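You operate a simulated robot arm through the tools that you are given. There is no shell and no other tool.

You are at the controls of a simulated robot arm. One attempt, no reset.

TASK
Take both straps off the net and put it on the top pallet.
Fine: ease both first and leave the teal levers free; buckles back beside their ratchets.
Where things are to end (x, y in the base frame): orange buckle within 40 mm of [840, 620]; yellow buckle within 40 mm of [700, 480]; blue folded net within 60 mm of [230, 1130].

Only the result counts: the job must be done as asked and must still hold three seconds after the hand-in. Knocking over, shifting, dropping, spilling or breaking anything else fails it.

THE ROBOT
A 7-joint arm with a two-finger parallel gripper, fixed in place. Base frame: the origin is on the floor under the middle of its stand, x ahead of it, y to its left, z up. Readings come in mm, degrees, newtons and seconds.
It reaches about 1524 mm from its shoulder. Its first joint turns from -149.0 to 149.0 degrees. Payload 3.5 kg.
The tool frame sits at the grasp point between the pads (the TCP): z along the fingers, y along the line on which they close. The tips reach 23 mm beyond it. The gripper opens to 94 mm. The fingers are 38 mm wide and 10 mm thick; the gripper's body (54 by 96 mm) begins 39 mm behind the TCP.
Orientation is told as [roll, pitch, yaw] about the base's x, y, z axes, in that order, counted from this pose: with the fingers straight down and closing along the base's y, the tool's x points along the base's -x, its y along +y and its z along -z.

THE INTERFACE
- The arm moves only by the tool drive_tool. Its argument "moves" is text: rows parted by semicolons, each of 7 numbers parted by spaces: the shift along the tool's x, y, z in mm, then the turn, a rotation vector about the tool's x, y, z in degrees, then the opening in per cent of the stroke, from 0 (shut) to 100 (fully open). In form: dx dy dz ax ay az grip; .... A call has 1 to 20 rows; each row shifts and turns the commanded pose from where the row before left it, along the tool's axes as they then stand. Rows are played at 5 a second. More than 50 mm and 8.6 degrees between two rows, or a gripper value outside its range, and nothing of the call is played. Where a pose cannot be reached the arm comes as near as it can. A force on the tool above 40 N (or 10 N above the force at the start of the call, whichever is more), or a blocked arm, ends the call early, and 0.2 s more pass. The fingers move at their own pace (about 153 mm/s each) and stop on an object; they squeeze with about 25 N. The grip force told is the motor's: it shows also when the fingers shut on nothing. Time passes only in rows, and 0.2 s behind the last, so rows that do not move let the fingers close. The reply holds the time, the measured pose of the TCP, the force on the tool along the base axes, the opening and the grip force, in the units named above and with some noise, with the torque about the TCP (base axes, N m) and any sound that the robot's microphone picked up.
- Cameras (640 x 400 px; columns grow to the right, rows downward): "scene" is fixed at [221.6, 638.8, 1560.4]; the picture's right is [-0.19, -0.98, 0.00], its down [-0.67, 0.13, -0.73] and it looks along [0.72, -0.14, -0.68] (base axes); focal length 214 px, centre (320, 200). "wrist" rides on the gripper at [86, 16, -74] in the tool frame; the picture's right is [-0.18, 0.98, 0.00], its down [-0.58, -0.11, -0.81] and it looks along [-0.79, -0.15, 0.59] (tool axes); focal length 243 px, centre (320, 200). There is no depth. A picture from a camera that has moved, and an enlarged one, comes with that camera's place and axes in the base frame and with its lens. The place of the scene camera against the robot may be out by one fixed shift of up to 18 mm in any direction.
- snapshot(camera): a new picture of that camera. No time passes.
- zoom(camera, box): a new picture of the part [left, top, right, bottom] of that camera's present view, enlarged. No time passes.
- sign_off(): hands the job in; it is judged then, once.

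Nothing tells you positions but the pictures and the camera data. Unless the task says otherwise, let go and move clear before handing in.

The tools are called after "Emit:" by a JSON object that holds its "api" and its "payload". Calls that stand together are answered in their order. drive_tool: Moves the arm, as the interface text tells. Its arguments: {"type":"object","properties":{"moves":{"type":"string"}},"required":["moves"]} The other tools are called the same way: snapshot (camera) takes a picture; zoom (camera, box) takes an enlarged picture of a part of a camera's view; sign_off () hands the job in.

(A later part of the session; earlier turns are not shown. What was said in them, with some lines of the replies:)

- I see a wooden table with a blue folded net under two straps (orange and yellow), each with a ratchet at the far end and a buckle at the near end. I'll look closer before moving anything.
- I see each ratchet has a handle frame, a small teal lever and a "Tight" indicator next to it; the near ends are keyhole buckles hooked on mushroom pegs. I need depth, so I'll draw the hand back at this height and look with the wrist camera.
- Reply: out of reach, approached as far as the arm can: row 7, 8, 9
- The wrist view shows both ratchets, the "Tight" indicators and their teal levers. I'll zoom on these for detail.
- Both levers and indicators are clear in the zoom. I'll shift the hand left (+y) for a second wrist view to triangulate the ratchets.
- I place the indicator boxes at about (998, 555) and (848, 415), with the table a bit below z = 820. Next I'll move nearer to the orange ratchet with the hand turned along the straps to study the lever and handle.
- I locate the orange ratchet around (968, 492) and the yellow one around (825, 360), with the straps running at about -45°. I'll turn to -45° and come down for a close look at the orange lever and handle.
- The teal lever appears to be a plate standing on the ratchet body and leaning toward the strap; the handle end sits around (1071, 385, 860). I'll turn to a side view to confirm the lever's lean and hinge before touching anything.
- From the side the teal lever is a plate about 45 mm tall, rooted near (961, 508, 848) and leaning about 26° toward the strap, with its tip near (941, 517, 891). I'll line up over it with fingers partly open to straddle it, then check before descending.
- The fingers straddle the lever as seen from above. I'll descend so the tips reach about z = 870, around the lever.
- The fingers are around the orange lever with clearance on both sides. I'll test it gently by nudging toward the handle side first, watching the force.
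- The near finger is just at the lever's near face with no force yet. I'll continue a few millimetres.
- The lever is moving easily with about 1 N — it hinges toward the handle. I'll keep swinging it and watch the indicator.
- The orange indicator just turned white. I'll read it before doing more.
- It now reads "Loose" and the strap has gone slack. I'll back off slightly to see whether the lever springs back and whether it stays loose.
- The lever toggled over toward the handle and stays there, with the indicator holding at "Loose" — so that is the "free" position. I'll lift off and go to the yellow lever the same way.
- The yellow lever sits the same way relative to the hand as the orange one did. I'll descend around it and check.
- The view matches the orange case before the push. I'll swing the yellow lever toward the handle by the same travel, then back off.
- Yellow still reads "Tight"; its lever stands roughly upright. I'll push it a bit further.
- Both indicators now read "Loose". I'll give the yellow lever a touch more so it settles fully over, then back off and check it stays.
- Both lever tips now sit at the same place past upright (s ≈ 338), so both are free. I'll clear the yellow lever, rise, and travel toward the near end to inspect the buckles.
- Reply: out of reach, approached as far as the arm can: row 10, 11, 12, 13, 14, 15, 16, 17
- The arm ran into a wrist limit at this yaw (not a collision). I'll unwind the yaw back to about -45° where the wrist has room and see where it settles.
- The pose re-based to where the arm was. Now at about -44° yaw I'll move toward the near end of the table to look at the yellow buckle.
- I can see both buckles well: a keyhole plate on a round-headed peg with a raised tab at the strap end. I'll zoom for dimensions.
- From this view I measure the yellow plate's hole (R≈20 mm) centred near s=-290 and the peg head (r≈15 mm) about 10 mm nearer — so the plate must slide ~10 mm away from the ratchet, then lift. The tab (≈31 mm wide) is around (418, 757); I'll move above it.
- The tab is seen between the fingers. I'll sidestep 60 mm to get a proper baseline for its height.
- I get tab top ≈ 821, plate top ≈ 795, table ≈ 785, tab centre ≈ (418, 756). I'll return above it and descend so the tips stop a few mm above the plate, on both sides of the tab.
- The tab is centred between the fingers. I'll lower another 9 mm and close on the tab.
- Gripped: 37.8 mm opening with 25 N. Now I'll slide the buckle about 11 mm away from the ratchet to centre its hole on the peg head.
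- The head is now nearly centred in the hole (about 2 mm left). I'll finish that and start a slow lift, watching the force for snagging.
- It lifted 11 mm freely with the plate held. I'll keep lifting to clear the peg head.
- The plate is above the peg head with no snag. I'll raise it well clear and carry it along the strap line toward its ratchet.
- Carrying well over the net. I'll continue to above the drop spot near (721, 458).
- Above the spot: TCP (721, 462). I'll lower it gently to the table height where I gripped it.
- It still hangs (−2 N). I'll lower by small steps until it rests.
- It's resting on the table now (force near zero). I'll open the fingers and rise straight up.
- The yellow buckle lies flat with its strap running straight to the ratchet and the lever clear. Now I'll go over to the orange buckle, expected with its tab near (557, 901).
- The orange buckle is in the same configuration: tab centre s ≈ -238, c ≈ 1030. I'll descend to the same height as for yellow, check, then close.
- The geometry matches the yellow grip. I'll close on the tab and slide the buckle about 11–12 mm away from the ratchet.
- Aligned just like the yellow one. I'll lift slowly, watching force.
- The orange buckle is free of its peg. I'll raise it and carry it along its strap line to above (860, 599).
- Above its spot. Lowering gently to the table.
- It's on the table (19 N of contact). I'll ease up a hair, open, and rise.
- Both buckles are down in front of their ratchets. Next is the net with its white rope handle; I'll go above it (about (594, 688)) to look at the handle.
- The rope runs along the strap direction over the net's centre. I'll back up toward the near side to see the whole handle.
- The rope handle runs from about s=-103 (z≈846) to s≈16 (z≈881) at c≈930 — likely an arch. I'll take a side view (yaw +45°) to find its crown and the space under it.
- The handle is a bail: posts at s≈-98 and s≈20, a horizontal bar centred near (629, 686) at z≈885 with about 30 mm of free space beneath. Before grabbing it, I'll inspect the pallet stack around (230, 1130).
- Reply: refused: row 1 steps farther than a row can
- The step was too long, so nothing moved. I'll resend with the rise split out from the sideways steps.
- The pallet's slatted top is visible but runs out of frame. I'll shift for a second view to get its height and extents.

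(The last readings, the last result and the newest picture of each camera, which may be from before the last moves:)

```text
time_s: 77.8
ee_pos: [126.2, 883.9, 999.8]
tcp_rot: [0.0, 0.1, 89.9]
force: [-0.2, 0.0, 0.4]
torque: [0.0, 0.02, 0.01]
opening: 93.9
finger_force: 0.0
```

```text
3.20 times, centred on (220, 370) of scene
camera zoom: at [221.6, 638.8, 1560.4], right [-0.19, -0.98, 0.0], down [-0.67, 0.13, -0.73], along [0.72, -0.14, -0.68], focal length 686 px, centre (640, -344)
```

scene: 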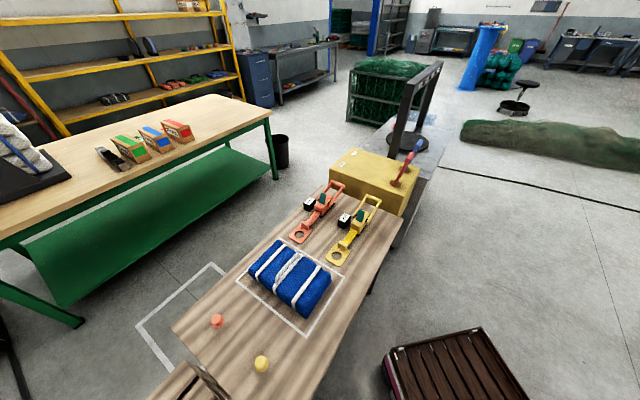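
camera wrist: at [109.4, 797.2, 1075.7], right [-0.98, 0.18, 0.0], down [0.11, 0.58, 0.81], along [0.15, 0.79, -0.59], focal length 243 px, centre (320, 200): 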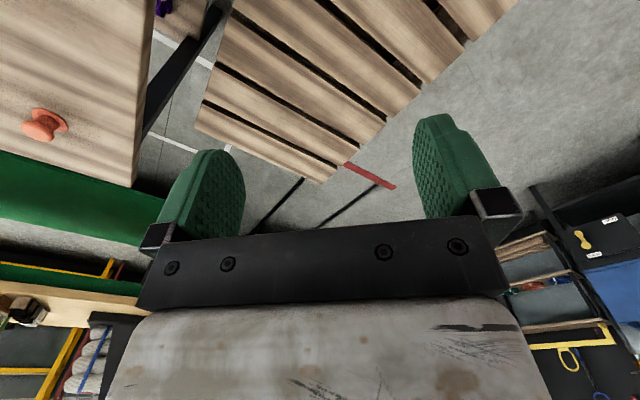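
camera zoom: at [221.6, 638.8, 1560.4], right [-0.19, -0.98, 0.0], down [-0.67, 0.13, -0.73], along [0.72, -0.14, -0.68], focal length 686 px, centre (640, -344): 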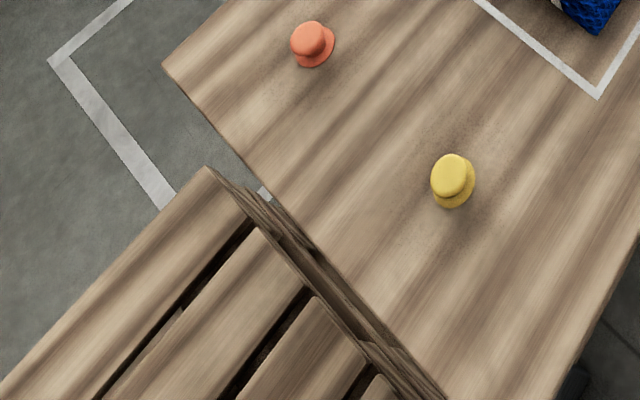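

I make the pallet top z ≈ 572 with its corners at about (492, 1120) and (218, 1390), which puts its centre right at the target (230, 1130). Now I'll go back to the net, unwind yaw to -45°, and line up over the handle bar.

Emit:
{"api": "drive_tool", "payload": {"moves": "18 -45.7 0 0 0 0 100; 18 -45.7 0 0 0 0 100; 18 -45.7 0 0 0 0 100; 18 -45.7 0 0 0 0 100; 18 -45.7 0 0 0 0 100; 18 -45.7 0 0 0 0 100; 18 -45.7 0 0 0 0 100; 18 -45.7 0 0 0 0 100; 18 -45.7 0 0 0 0 100; 18 -45.7 0 0 0 0 100; 18 -45.7 0 0 0 0 100; 0 0 0 0 0 8 100; 0 0 0 0 0 8 100; 0 0 0 0 0 8 100; 0 0 0 0 0 8 100; 0 0 0 0 0 8 100; 0 0 0 0 0 8 100; 0 0 0 0 0 8 100; 0 0 0 0 0 0 100"}}

Emit:
{"api": "drive_tool", "payload": {"moves": "0 0 0 0 0 8 80; 0 0 0 0 0 8 80; 0 0 0 0 0 8 80; 0 0 0 0 0 8 80; 0 0 0 0 0 8 80; 0 0 0 0 0 8 80; 0 0 0 0 0 8 80; 0 0 0 0 0 8 80; 0 0 0 0 0 8 80; 0 0 0 0 0 7 80; 0 0 0 0 0 0 60; 0 0 0 0 0 0 60"}}

Emit:
{"api": "snapshot", "payload": {"camera": "wrist"}}

```text
time_s: 81.8
ee_pos: [628.9, 685.9, 1002.0]
tcp_rot: [0.0, 0.0, 33.8]
force: [-0.2, 0.0, 0.4]
torque: [0.02, 0.02, -0.05]
opening: 93.9
finger_force: 0.0
```

```text
time_s: 84.4
ee_pos: [628.8, 685.2, 1002.1]
tcp_rot: [0.1, 0.0, -45.0]
force: [0.9, -0.2, 0.6]
torque: [-0.01, -0.01, 0.03]
opening: 56.6
finger_force: 0.1
```

```text
taken
camera wrist: at [578.9, 758.2, 1077.1], right [0.83, 0.56, 0.0], down [0.33, -0.49, 0.81], along [0.45, -0.67, -0.59], focal length 243 px, centre (320, 200)
```

wrist: 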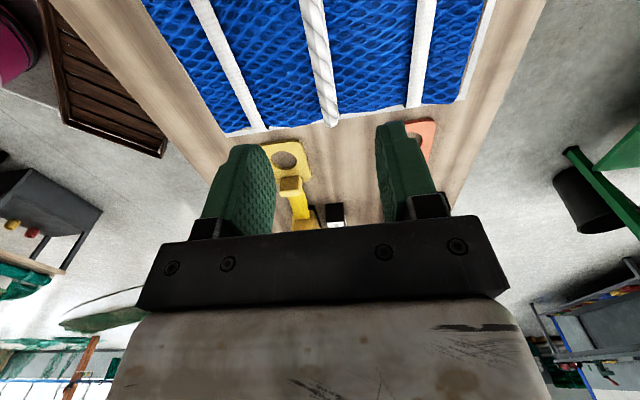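

Aligned over the bar. I'll descend partway and check that the bar is between the fingers.

Emit:
{"api": "drive_tool", "payload": {"moves": "0 0 25 0 0 0 60; 0 0 25 0 0 0 60; 0 0 20 0 0 0 60; 0 0 0 0 0 0 60"}}

Emit:
{"api": "snapshot", "payload": {"camera": "wrist"}}

Emit:
{"api": "zoom", "payload": {"camera": "wrist", "box": [200, 0, 440, 200]}}

```text
time_s: 85.4
ee_pos: [627.4, 686.3, 932.5]
tcp_rot: [0.0, 0.0, -45.0]
force: [0.1, -1.0, 0.0]
torque: [-0.02, -0.01, -0.01]
opening: 56.5
finger_force: 0.0
```

```text
taken
camera wrist: at [579.2, 758.4, 1007.5], right [0.83, 0.56, 0.0], down [0.33, -0.49, 0.81], along [0.45, -0.67, -0.59], focal length 243 px, centre (320, 200)
```

wrist: 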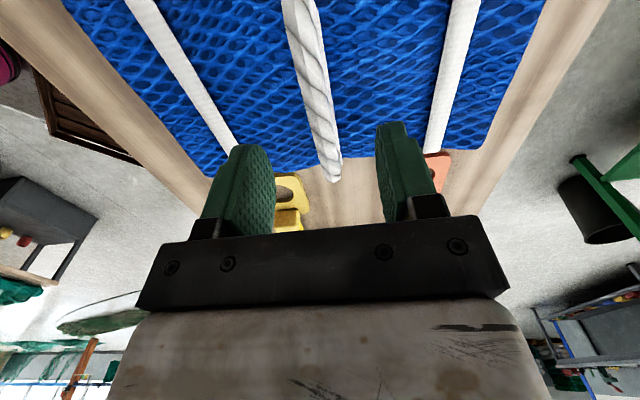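

```text
2.00 times, centred on (320, 100) of wrist
camera zoom: at [579.2, 758.4, 1007.5], right [0.83, 0.56, 0.0], down [0.33, -0.49, 0.81], along [0.45, -0.67, -0.59], focal length 485 px, centre (320, 400)
```

zoom: 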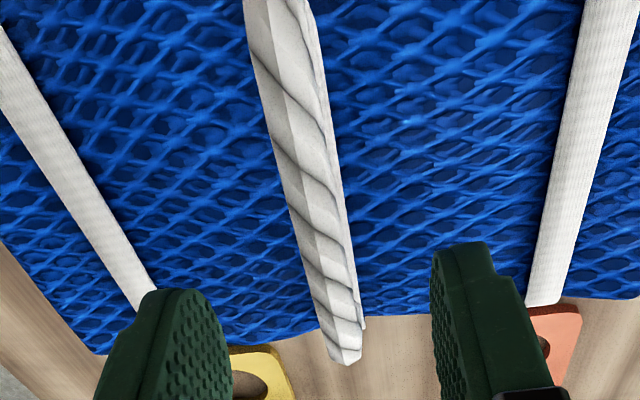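

The rope is centred between the fingers. I'll lower so the pads straddle the bar, then close.

Emit:
{"api": "drive_tool", "payload": {"moves": "0 0 15 0 0 0 60; 0 0 15 0 0 0 60; 0 0 10 0 0 0 60; 0 0 6 0 0 0 60; 0 0 0 0 0 0 60; 0 0 0 0 0 0 30; 0 0 0 0 0 0 0; 0 0 0 0 0 0 0; 0 0 0 0 0 0 0"}}

Emit:
{"api": "snapshot", "payload": {"camera": "wrist"}}

```text
time_s: 87.4
ee_pos: [629.7, 686.6, 884.1]
tcp_rot: [0.0, 0.1, -45.1]
force: [0.8, -1.1, 0.2]
torque: [-0.03, 0.0, 0.1]
opening: 13.5
finger_force: 25.0
```

```text
taken
camera wrist: at [579.1, 758.4, 960.5], right [0.83, 0.56, 0.0], down [0.33, -0.49, 0.81], along [0.45, -0.67, -0.59], focal length 243 px, centre (320, 200)
```

wrist: 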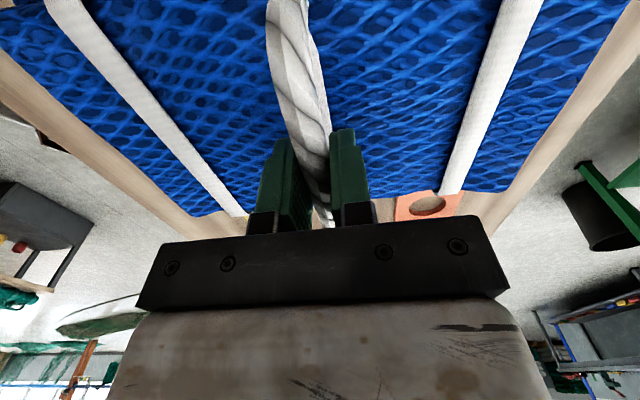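

The bar is gripped (13.5 mm, 25 N). I'll lift slowly and check the weight and hold.

Emit:
{"api": "drive_tool", "payload": {"moves": "0 0 -4 0 0 0 0; 0 0 -4 0 0 0 0; 0 0 -5 0 0 0 0; 0 0 -6 0 0 0 0; 0 0 -6 0 0 0 0; 0 0 -6 0 0 0 0; 0 0 0 0 0 0 0"}}

Emit:
{"api": "snapshot", "payload": {"camera": "wrist"}}

Emit:
{"api": "zoom", "payload": {"camera": "scene", "box": [200, 200, 400, 340]}}

```text
time_s: 89.0
ee_pos: [629.5, 686.3, 916.7]
tcp_rot: [0.0, 0.0, -45.0]
force: [0.1, 0.1, -9.3]
torque: [0.04, 0.03, 0.01]
opening: 13.6
finger_force: 24.8
```

```text
taken
camera wrist: at [579.0, 758.8, 991.9], right [0.83, 0.56, 0.0], down [0.33, -0.49, 0.81], along [0.45, -0.67, -0.59], focal length 243 px, centre (320, 200)
```

wrist: 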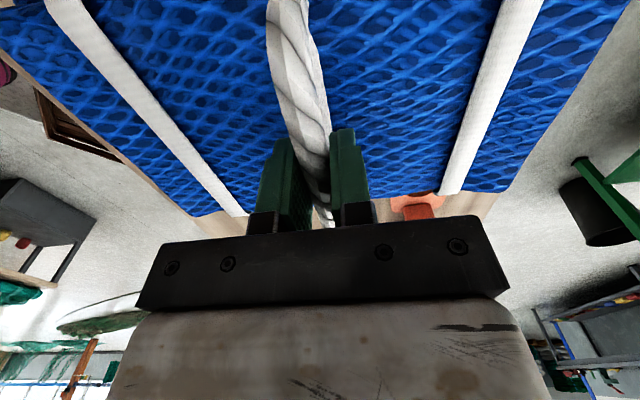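

```text
2.86 times, centred on (300, 270) of scene
camera zoom: at [221.6, 638.8, 1560.4], right [-0.19, -0.98, 0.0], down [-0.67, 0.13, -0.73], along [0.72, -0.14, -0.68], focal length 613 px, centre (377, 0)
```

zoom: 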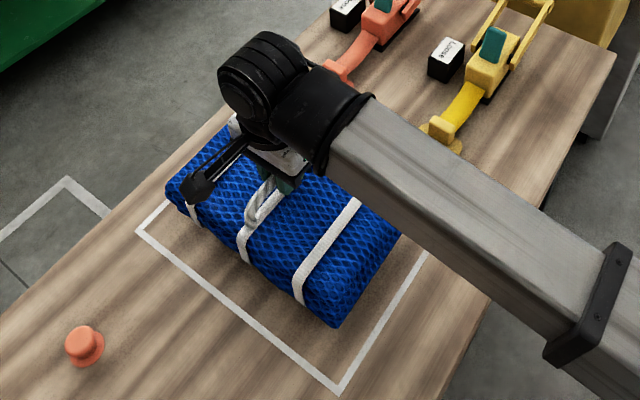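

Held level, about 9.3 N. I'll raise it clear of the pegs and carry it smoothly toward the pallet.

Emit:
{"api": "drive_tool", "payload": {"moves": "0 0 -15 0 0 0 0; 0 0 -18 0 0 0 0; 0 0 -18 0 0 0 0; 0 0 -17 0 0 0 0; 15 1 0 0 0 0 0; 25 1.5 0 0 0 0 0; 33 1.8 0 0 0 0 0; 33 1.8 0 0 0 0 0; 33 1.8 0 0 0 0 0; 33 1.8 0 0 0 0 0; 33 1.8 0 0 0 0 0; 33 1.8 0 0 0 0 0; 33 1.8 0 0 0 0 0; 20 1 0 0 0 0 0; 0 0 0 0 0 0 0"}}

Emit:
{"api": "snapshot", "payload": {"camera": "wrist"}}

Emit:
{"api": "snapshot", "payload": {"camera": "scene"}}

```text
time_s: 92.2
ee_pos: [434.6, 904.1, 985.0]
tcp_rot: [-0.1, 0.1, -45.2]
force: [-0.4, 1.2, -9.1]
torque: [0.02, -0.05, -0.03]
opening: 13.7
finger_force: 24.5
```

```text
taken
camera wrist: at [384.5, 976.2, 1060.1], right [0.83, 0.56, 0.0], down [0.33, -0.49, 0.81], along [0.45, -0.67, -0.59], focal length 243 px, centre (320, 200)
```

wrist: 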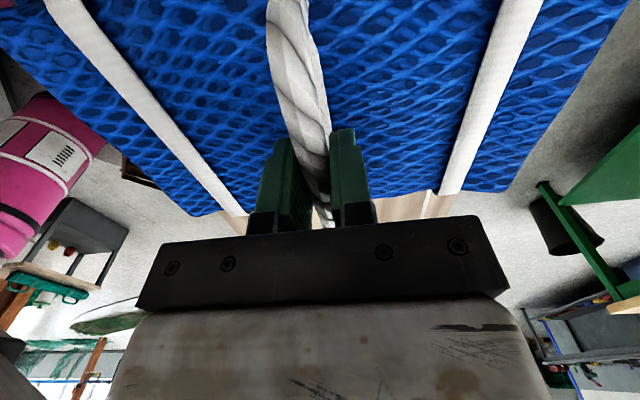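

```text
taken
```

scene: 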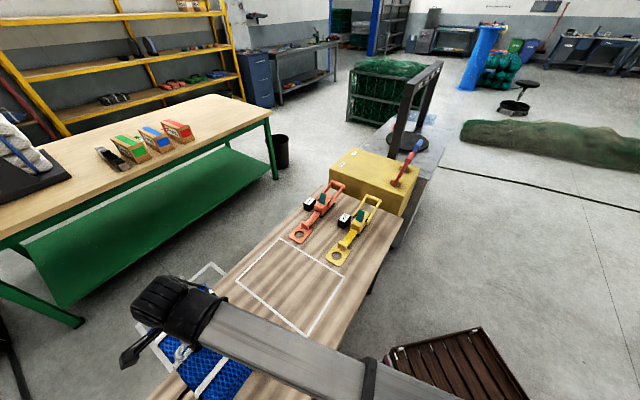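

Going well. I'll continue to directly above the pallet target (230, 1130).

Emit:
{"api": "drive_tool", "payload": {"moves": "20 1 0 0 0 0 0; 33 1.7 0 0 0 0 0; 33 1.7 0 0 0 0 0; 33 1.7 0 0 0 0 0; 33 1.7 0 0 0 0 0; 33 1.7 0 0 0 0 0; 33 1.7 0 0 0 0 0; 33 1.7 0 0 0 0 0; 33 1.5 0 0 0 0 0; 20 0.6 0 0 0 0 0; 0 0 0 0 0 0 0; 0 0 0 0 0 0 0"}}

Emit:
{"api": "snapshot", "payload": {"camera": "wrist"}}

Emit:
{"api": "snapshot", "payload": {"camera": "scene"}}

```text
time_s: 94.8
ee_pos: [231.3, 1128.8, 985.1]
tcp_rot: [0.0, 0.0, -44.9]
force: [0.7, 0.1, -9.5]
torque: [0.02, -0.02, 0.0]
opening: 13.9
finger_force: 24.6
```

```text
taken
camera wrist: at [180.7, 1201.9, 1061.5], right [0.83, 0.56, 0.0], down [0.33, -0.49, 0.81], along [0.45, -0.67, -0.59], focal length 243 px, centre (320, 200)
```

wrist: 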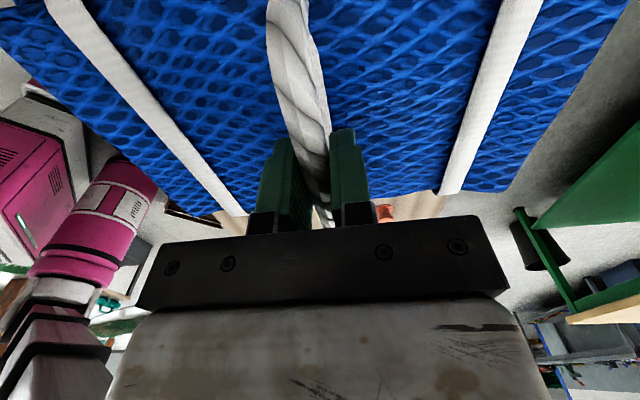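

```text
taken
```

scene: 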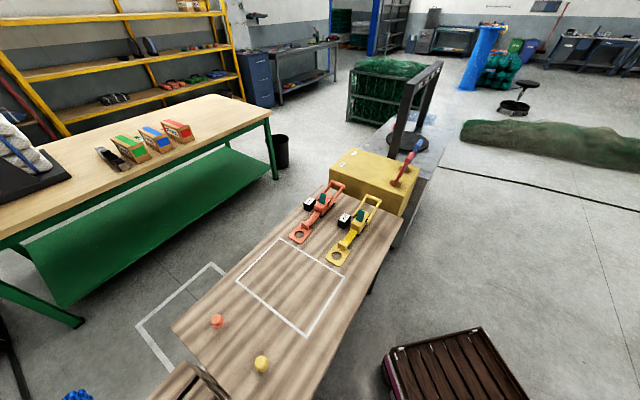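

Directly above the target. I'll lower in stages, slowing well before the earliest possible contact.

Emit:
{"api": "drive_tool", "payload": {"moves": "0 0 15 0 0 0 0; 0 0 25 0 0 0 0; 0 0 25 0 0 0 0; 0 0 25 0 0 0 0; 0 0 25 0 0 0 0; 0 0 25 0 0 0 0; 0 0 25 0 0 0 0; 0 0 25 0 0 0 0; 0 0 15 0 0 0 0; 0 0 0 0 0 0 0"}}

Emit:
{"api": "snapshot", "payload": {"camera": "wrist"}}

Emit:
{"api": "snapshot", "payload": {"camera": "scene"}}

```text
time_s: 97.0
ee_pos: [228.9, 1128.9, 780.7]
tcp_rot: [0.0, -0.1, -45.0]
force: [-0.5, 1.4, -8.3]
torque: [0.01, -0.03, -0.02]
opening: 13.6
finger_force: 25.7
```

```text
taken
camera wrist: at [179.3, 1200.9, 856.2], right [0.83, 0.56, 0.0], down [0.33, -0.49, 0.81], along [0.45, -0.67, -0.59], focal length 243 px, centre (320, 200)
```

wrist: 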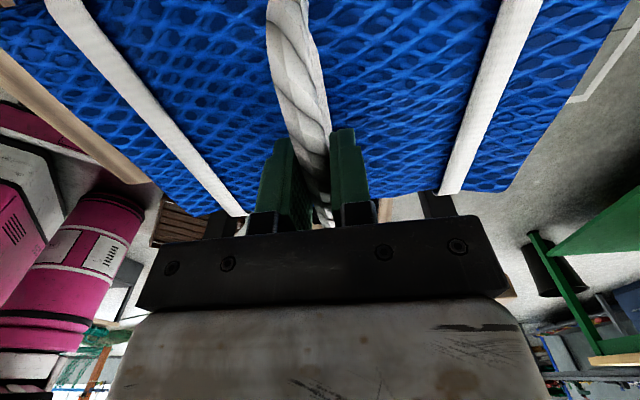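

```text
taken
```

scene: 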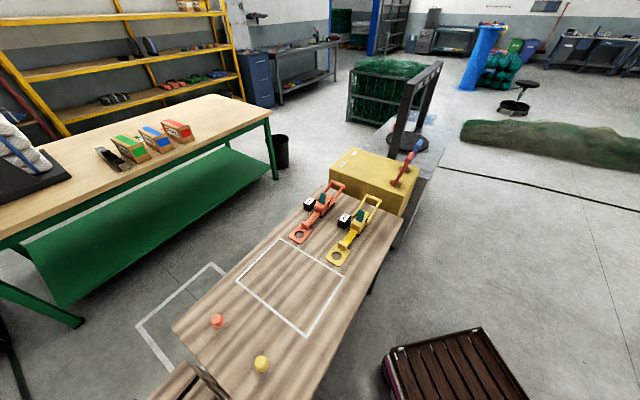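

Still hanging freely. Lowering further in 10 mm steps.

Emit:
{"api": "drive_tool", "payload": {"moves": "0 0 10 0 0 0 0; 0 0 10 0 0 0 0; 0 0 10 0 0 0 0; 0 0 10 0 0 0 0; 0 0 10 0 0 0 0; 0 0 10 0 0 0 0; 0 0 10 0 0 0 0; 0 0 8 0 0 0 0"}}

Emit:
{"api": "snapshot", "payload": {"camera": "wrist"}}

```text
time_s: 98.8
ee_pos: [230.8, 1130.2, 699.5]
tcp_rot: [0.1, 0.0, -45.0]
force: [-0.4, -0.4, -8.7]
torque: [0.0, -0.02, 0.01]
opening: 13.6
finger_force: 24.6
```

```text
taken
camera wrist: at [180.1, 1201.3, 775.7], right [0.83, 0.56, 0.0], down [0.33, -0.49, 0.81], along [0.45, -0.67, -0.59], focal length 243 px, centre (320, 200)
```

wrist: 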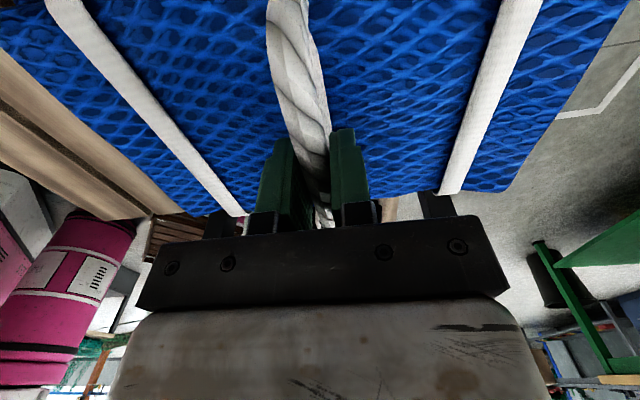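

Slats are visible around the net, and the load is still hanging. I'll lower in 4–5 mm steps and watch for the weight to come off.

Emit:
{"api": "drive_tool", "payload": {"moves": "0 0 5 0 0 0 0; 0 0 5 0 0 0 0; 0 0 4 0 0 0 0; 0 0 4 0 0 0 0"}}

```text
time_s: 99.8
ee_pos: [231.1, 1127.4, 682.8]
tcp_rot: [0.0, 0.0, -45.0]
force: [0.2, -0.4, -8.6]
torque: [-0.04, -0.01, -0.01]
opening: 13.6
finger_force: 25.1
```

Emit:
{"api": "drive_tool", "payload": {"moves": "0 0 4 0 0 0 0; 0 0 4 0 0 0 0; 0 0 4 0 0 0 0; 0 0 0 0 0 0 0"}}

```text
time_s: 100.8
ee_pos: [232.7, 1128.3, 671.5]
tcp_rot: [0.0, 0.0, -45.0]
force: [0.4, -0.5, -8.6]
torque: [-0.04, 0.03, 0.02]
opening: 13.8
finger_force: 24.5
```

The net still hangs with its full weight at TCP z = 671. I'll continue in small steps.

Emit:
{"api": "drive_tool", "payload": {"moves": "0 0 4 0 0 0 0; 0 0 4 0 0 0 0; 0 0 4 0 0 0 0; 0 0 0 0 0 0 0"}}

Emit:
{"api": "snapshot", "payload": {"camera": "wrist"}}

Emit:
{"api": "zoom", "payload": {"camera": "scene", "box": [0, 300, 240, 400]}}

```text
time_s: 101.8
ee_pos: [230.3, 1129.2, 660.9]
tcp_rot: [0.0, 0.2, -44.9]
force: [2.3, 6.0, 28.3]
torque: [0.08, 0.04, 0.05]
opening: 13.6
finger_force: 25.2
```

```text
taken
camera wrist: at [180.9, 1201.2, 737.4], right [0.83, 0.56, 0.0], down [0.33, -0.49, 0.8], along [0.45, -0.66, -0.59], focal length 243 px, centre (320, 200)
```

wrist: 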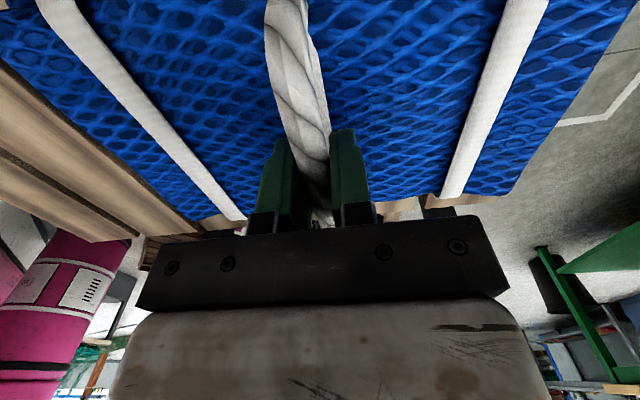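

```text
2.67 times, centred on (120, 350) of scene
camera zoom: at [221.6, 638.8, 1560.4], right [-0.19, -0.98, 0.0], down [-0.67, 0.13, -0.73], along [0.72, -0.14, -0.68], focal length 572 px, centre (853, -200)
```

zoom: 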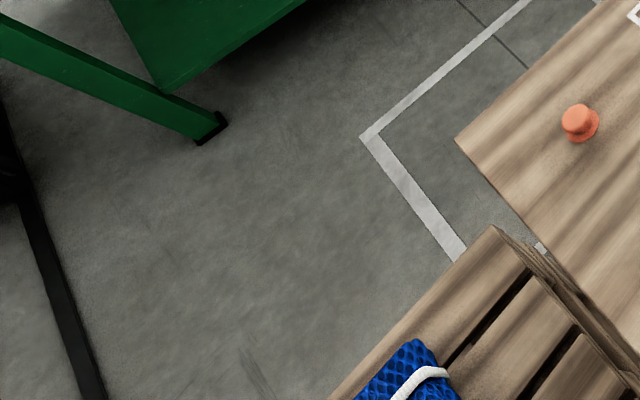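

The net has landed (force now +28 N at TCP z=661) on the slats, inside the pallet edges. I'll ease off 2 mm, open the fingers, and rise straight up.

Emit:
{"api": "drive_tool", "payload": {"moves": "0 0 -2 0 0 0 0; 0 0 0 0 0 0 0; 0 0 0 0 0 0 30; 0 0 0 0 0 0 55; 0 0 0 0 0 0 60; 0 0 0 0 0 0 60"}}

Emit:
{"api": "snapshot", "payload": {"camera": "wrist"}}

```text
time_s: 103.2
ee_pos: [231.4, 1128.4, 661.2]
tcp_rot: [0.0, -0.1, -45.0]
force: [-0.2, -0.1, -0.3]
torque: [-0.01, -0.01, -0.03]
opening: 56.4
finger_force: 0.1
```

```text
taken
camera wrist: at [180.4, 1200.8, 737.0], right [0.83, 0.56, 0.0], down [0.33, -0.49, 0.81], along [0.45, -0.67, -0.59], focal length 243 px, centre (320, 200)
```

wrist: 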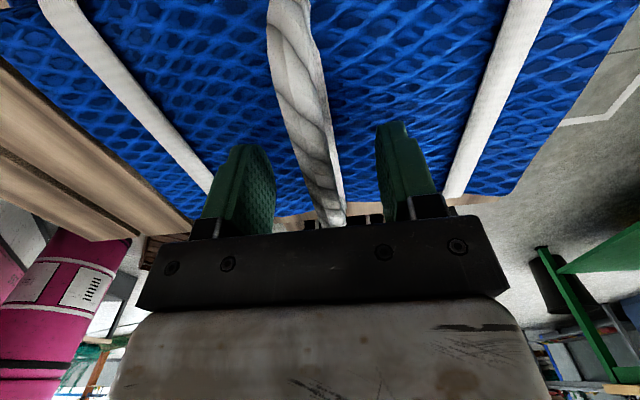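

Released; the net sits still. I'll rise straight up slowly at first.

Emit:
{"api": "drive_tool", "payload": {"moves": "0 0 -8 0 0 0 60; 0 0 -12 0 0 0 60; 0 0 -20 0 0 0 60; 0 0 -30 0 0 0 60; 0 0 -40 0 0 0 60; 0 0 -40 0 0 0 60; 0 0 -40 0 0 0 60; 0 0 -40 0 0 0 60; 0 0 -40 0 0 0 60; 0 0 -40 0 0 0 60; 0 0 0 0 0 0 60"}}

Emit:
{"api": "snapshot", "payload": {"camera": "wrist"}}

Emit:
{"api": "snapshot", "payload": {"camera": "scene"}}

```text
time_s: 105.6
ee_pos: [231.3, 1130.7, 971.2]
tcp_rot: [-0.1, 0.0, -45.0]
force: [0.7, 0.2, -0.8]
torque: [0.02, 0.01, -0.01]
opening: 56.4
finger_force: 0.1
```

```text
taken
camera wrist: at [180.1, 1202.0, 1047.5], right [0.83, 0.56, 0.0], down [0.33, -0.49, 0.81], along [0.45, -0.67, -0.59], focal length 243 px, centre (320, 200)
```

wrist: 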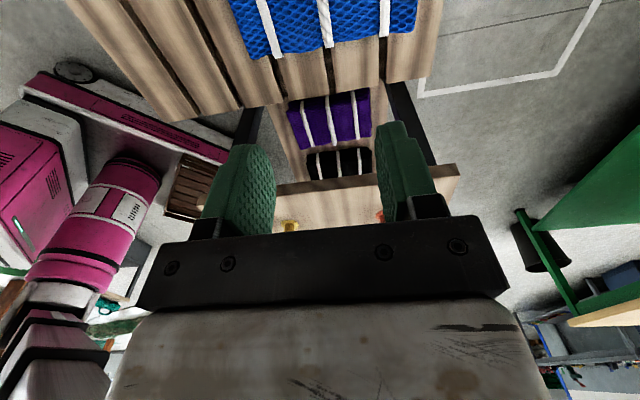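

```text
taken
```

scene: 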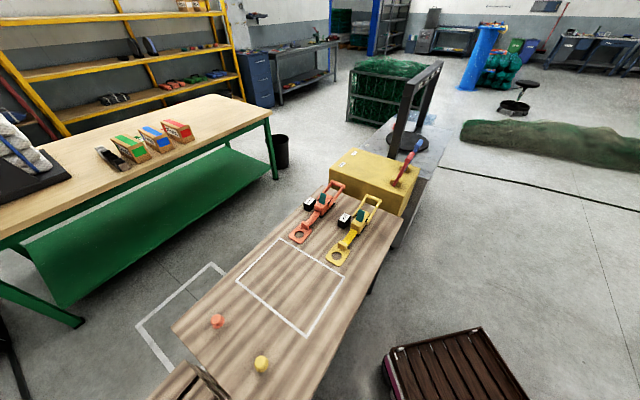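

The net looks settled on the slats. I'll back off for a full view of it to verify its position before handing in.

Emit:
{"api": "drive_tool", "payload": {"moves": "40 0 0 0 0 0 60; 40 0 0 0 0 0 60; 40 0 0 0 0 0 60; 0 0 0 0 0 0 60"}}

Emit:
{"api": "snapshot", "payload": {"camera": "wrist"}}

Emit:
{"api": "zoom", "payload": {"camera": "scene", "box": [270, 160, 410, 270]}}

```text
time_s: 106.6
ee_pos: [146.8, 1215.4, 970.6]
tcp_rot: [0.0, 0.0, -45.0]
force: [-1.1, 0.6, -0.1]
torque: [0.02, 0.01, 0.01]
opening: 56.3
finger_force: 0.1
```

```text
taken
camera wrist: at [95.9, 1288.4, 1046.6], right [0.83, 0.56, 0.0], down [0.33, -0.49, 0.81], along [0.45, -0.67, -0.59], focal length 243 px, centre (320, 200)
```

wrist: 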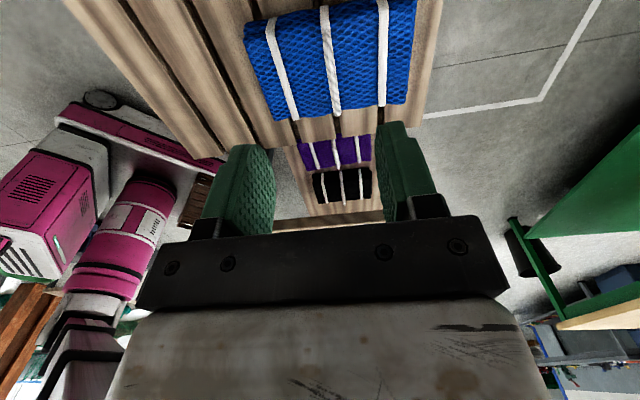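

```text
3.64 times, centred on (340, 215) of scene
camera zoom: at [221.6, 638.8, 1560.4], right [-0.19, -0.98, 0.0], down [-0.67, 0.13, -0.73], along [0.72, -0.14, -0.68], focal length 780 px, centre (247, 146)
```

zoom: 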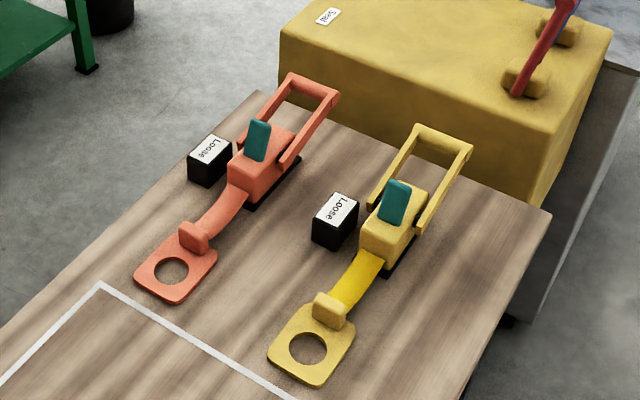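

The net sits flat on the top pallet under its rope handle, with its centre near (231, 1129). Both indicators read "Loose", both teal levers are thrown over with nothing on them, and both buckles lie flat within about 25 mm of their spots. The gripper is empty and clear, so I'm handing in.

Emit:
{"api": "sign_off", "payload": {}}

```text
The job is handed in.
```

I took both straps off and set the net on the top pallet, then handed the job in. I haven't seen the verdict. The positions below are my own estimates from the camera pictures and arm readings.

| Item | Target | Where it ended (estimate) | Tolerance |
|---|---|---|---|
| Orange buckle | [840, 620] | 14–25 mm off | 40 mm |
| Yellow buckle | [700, 480] | 15–20 mm off | 40 mm |
| Blue net | [230, 1130] | about (231, 1129), flat on the slats | 60 mm |

- **Easing:** I eased both straps before unhooking either one. Both indicators still read "Loose" in the last picture.
- **Teal levers:** I took "free" to mean thrown over to the loose side with nothing resting on them, and I left both that way.
- **Buckle placement:** the task didn't say which point of the buckle is measured. I placed each so that both the hole and the grip tab fall within 40 mm of the target; the tabs are about 28–29 mm off.

I saw nothing else knocked over, shifted or dropped. The gripper is empty and clear.
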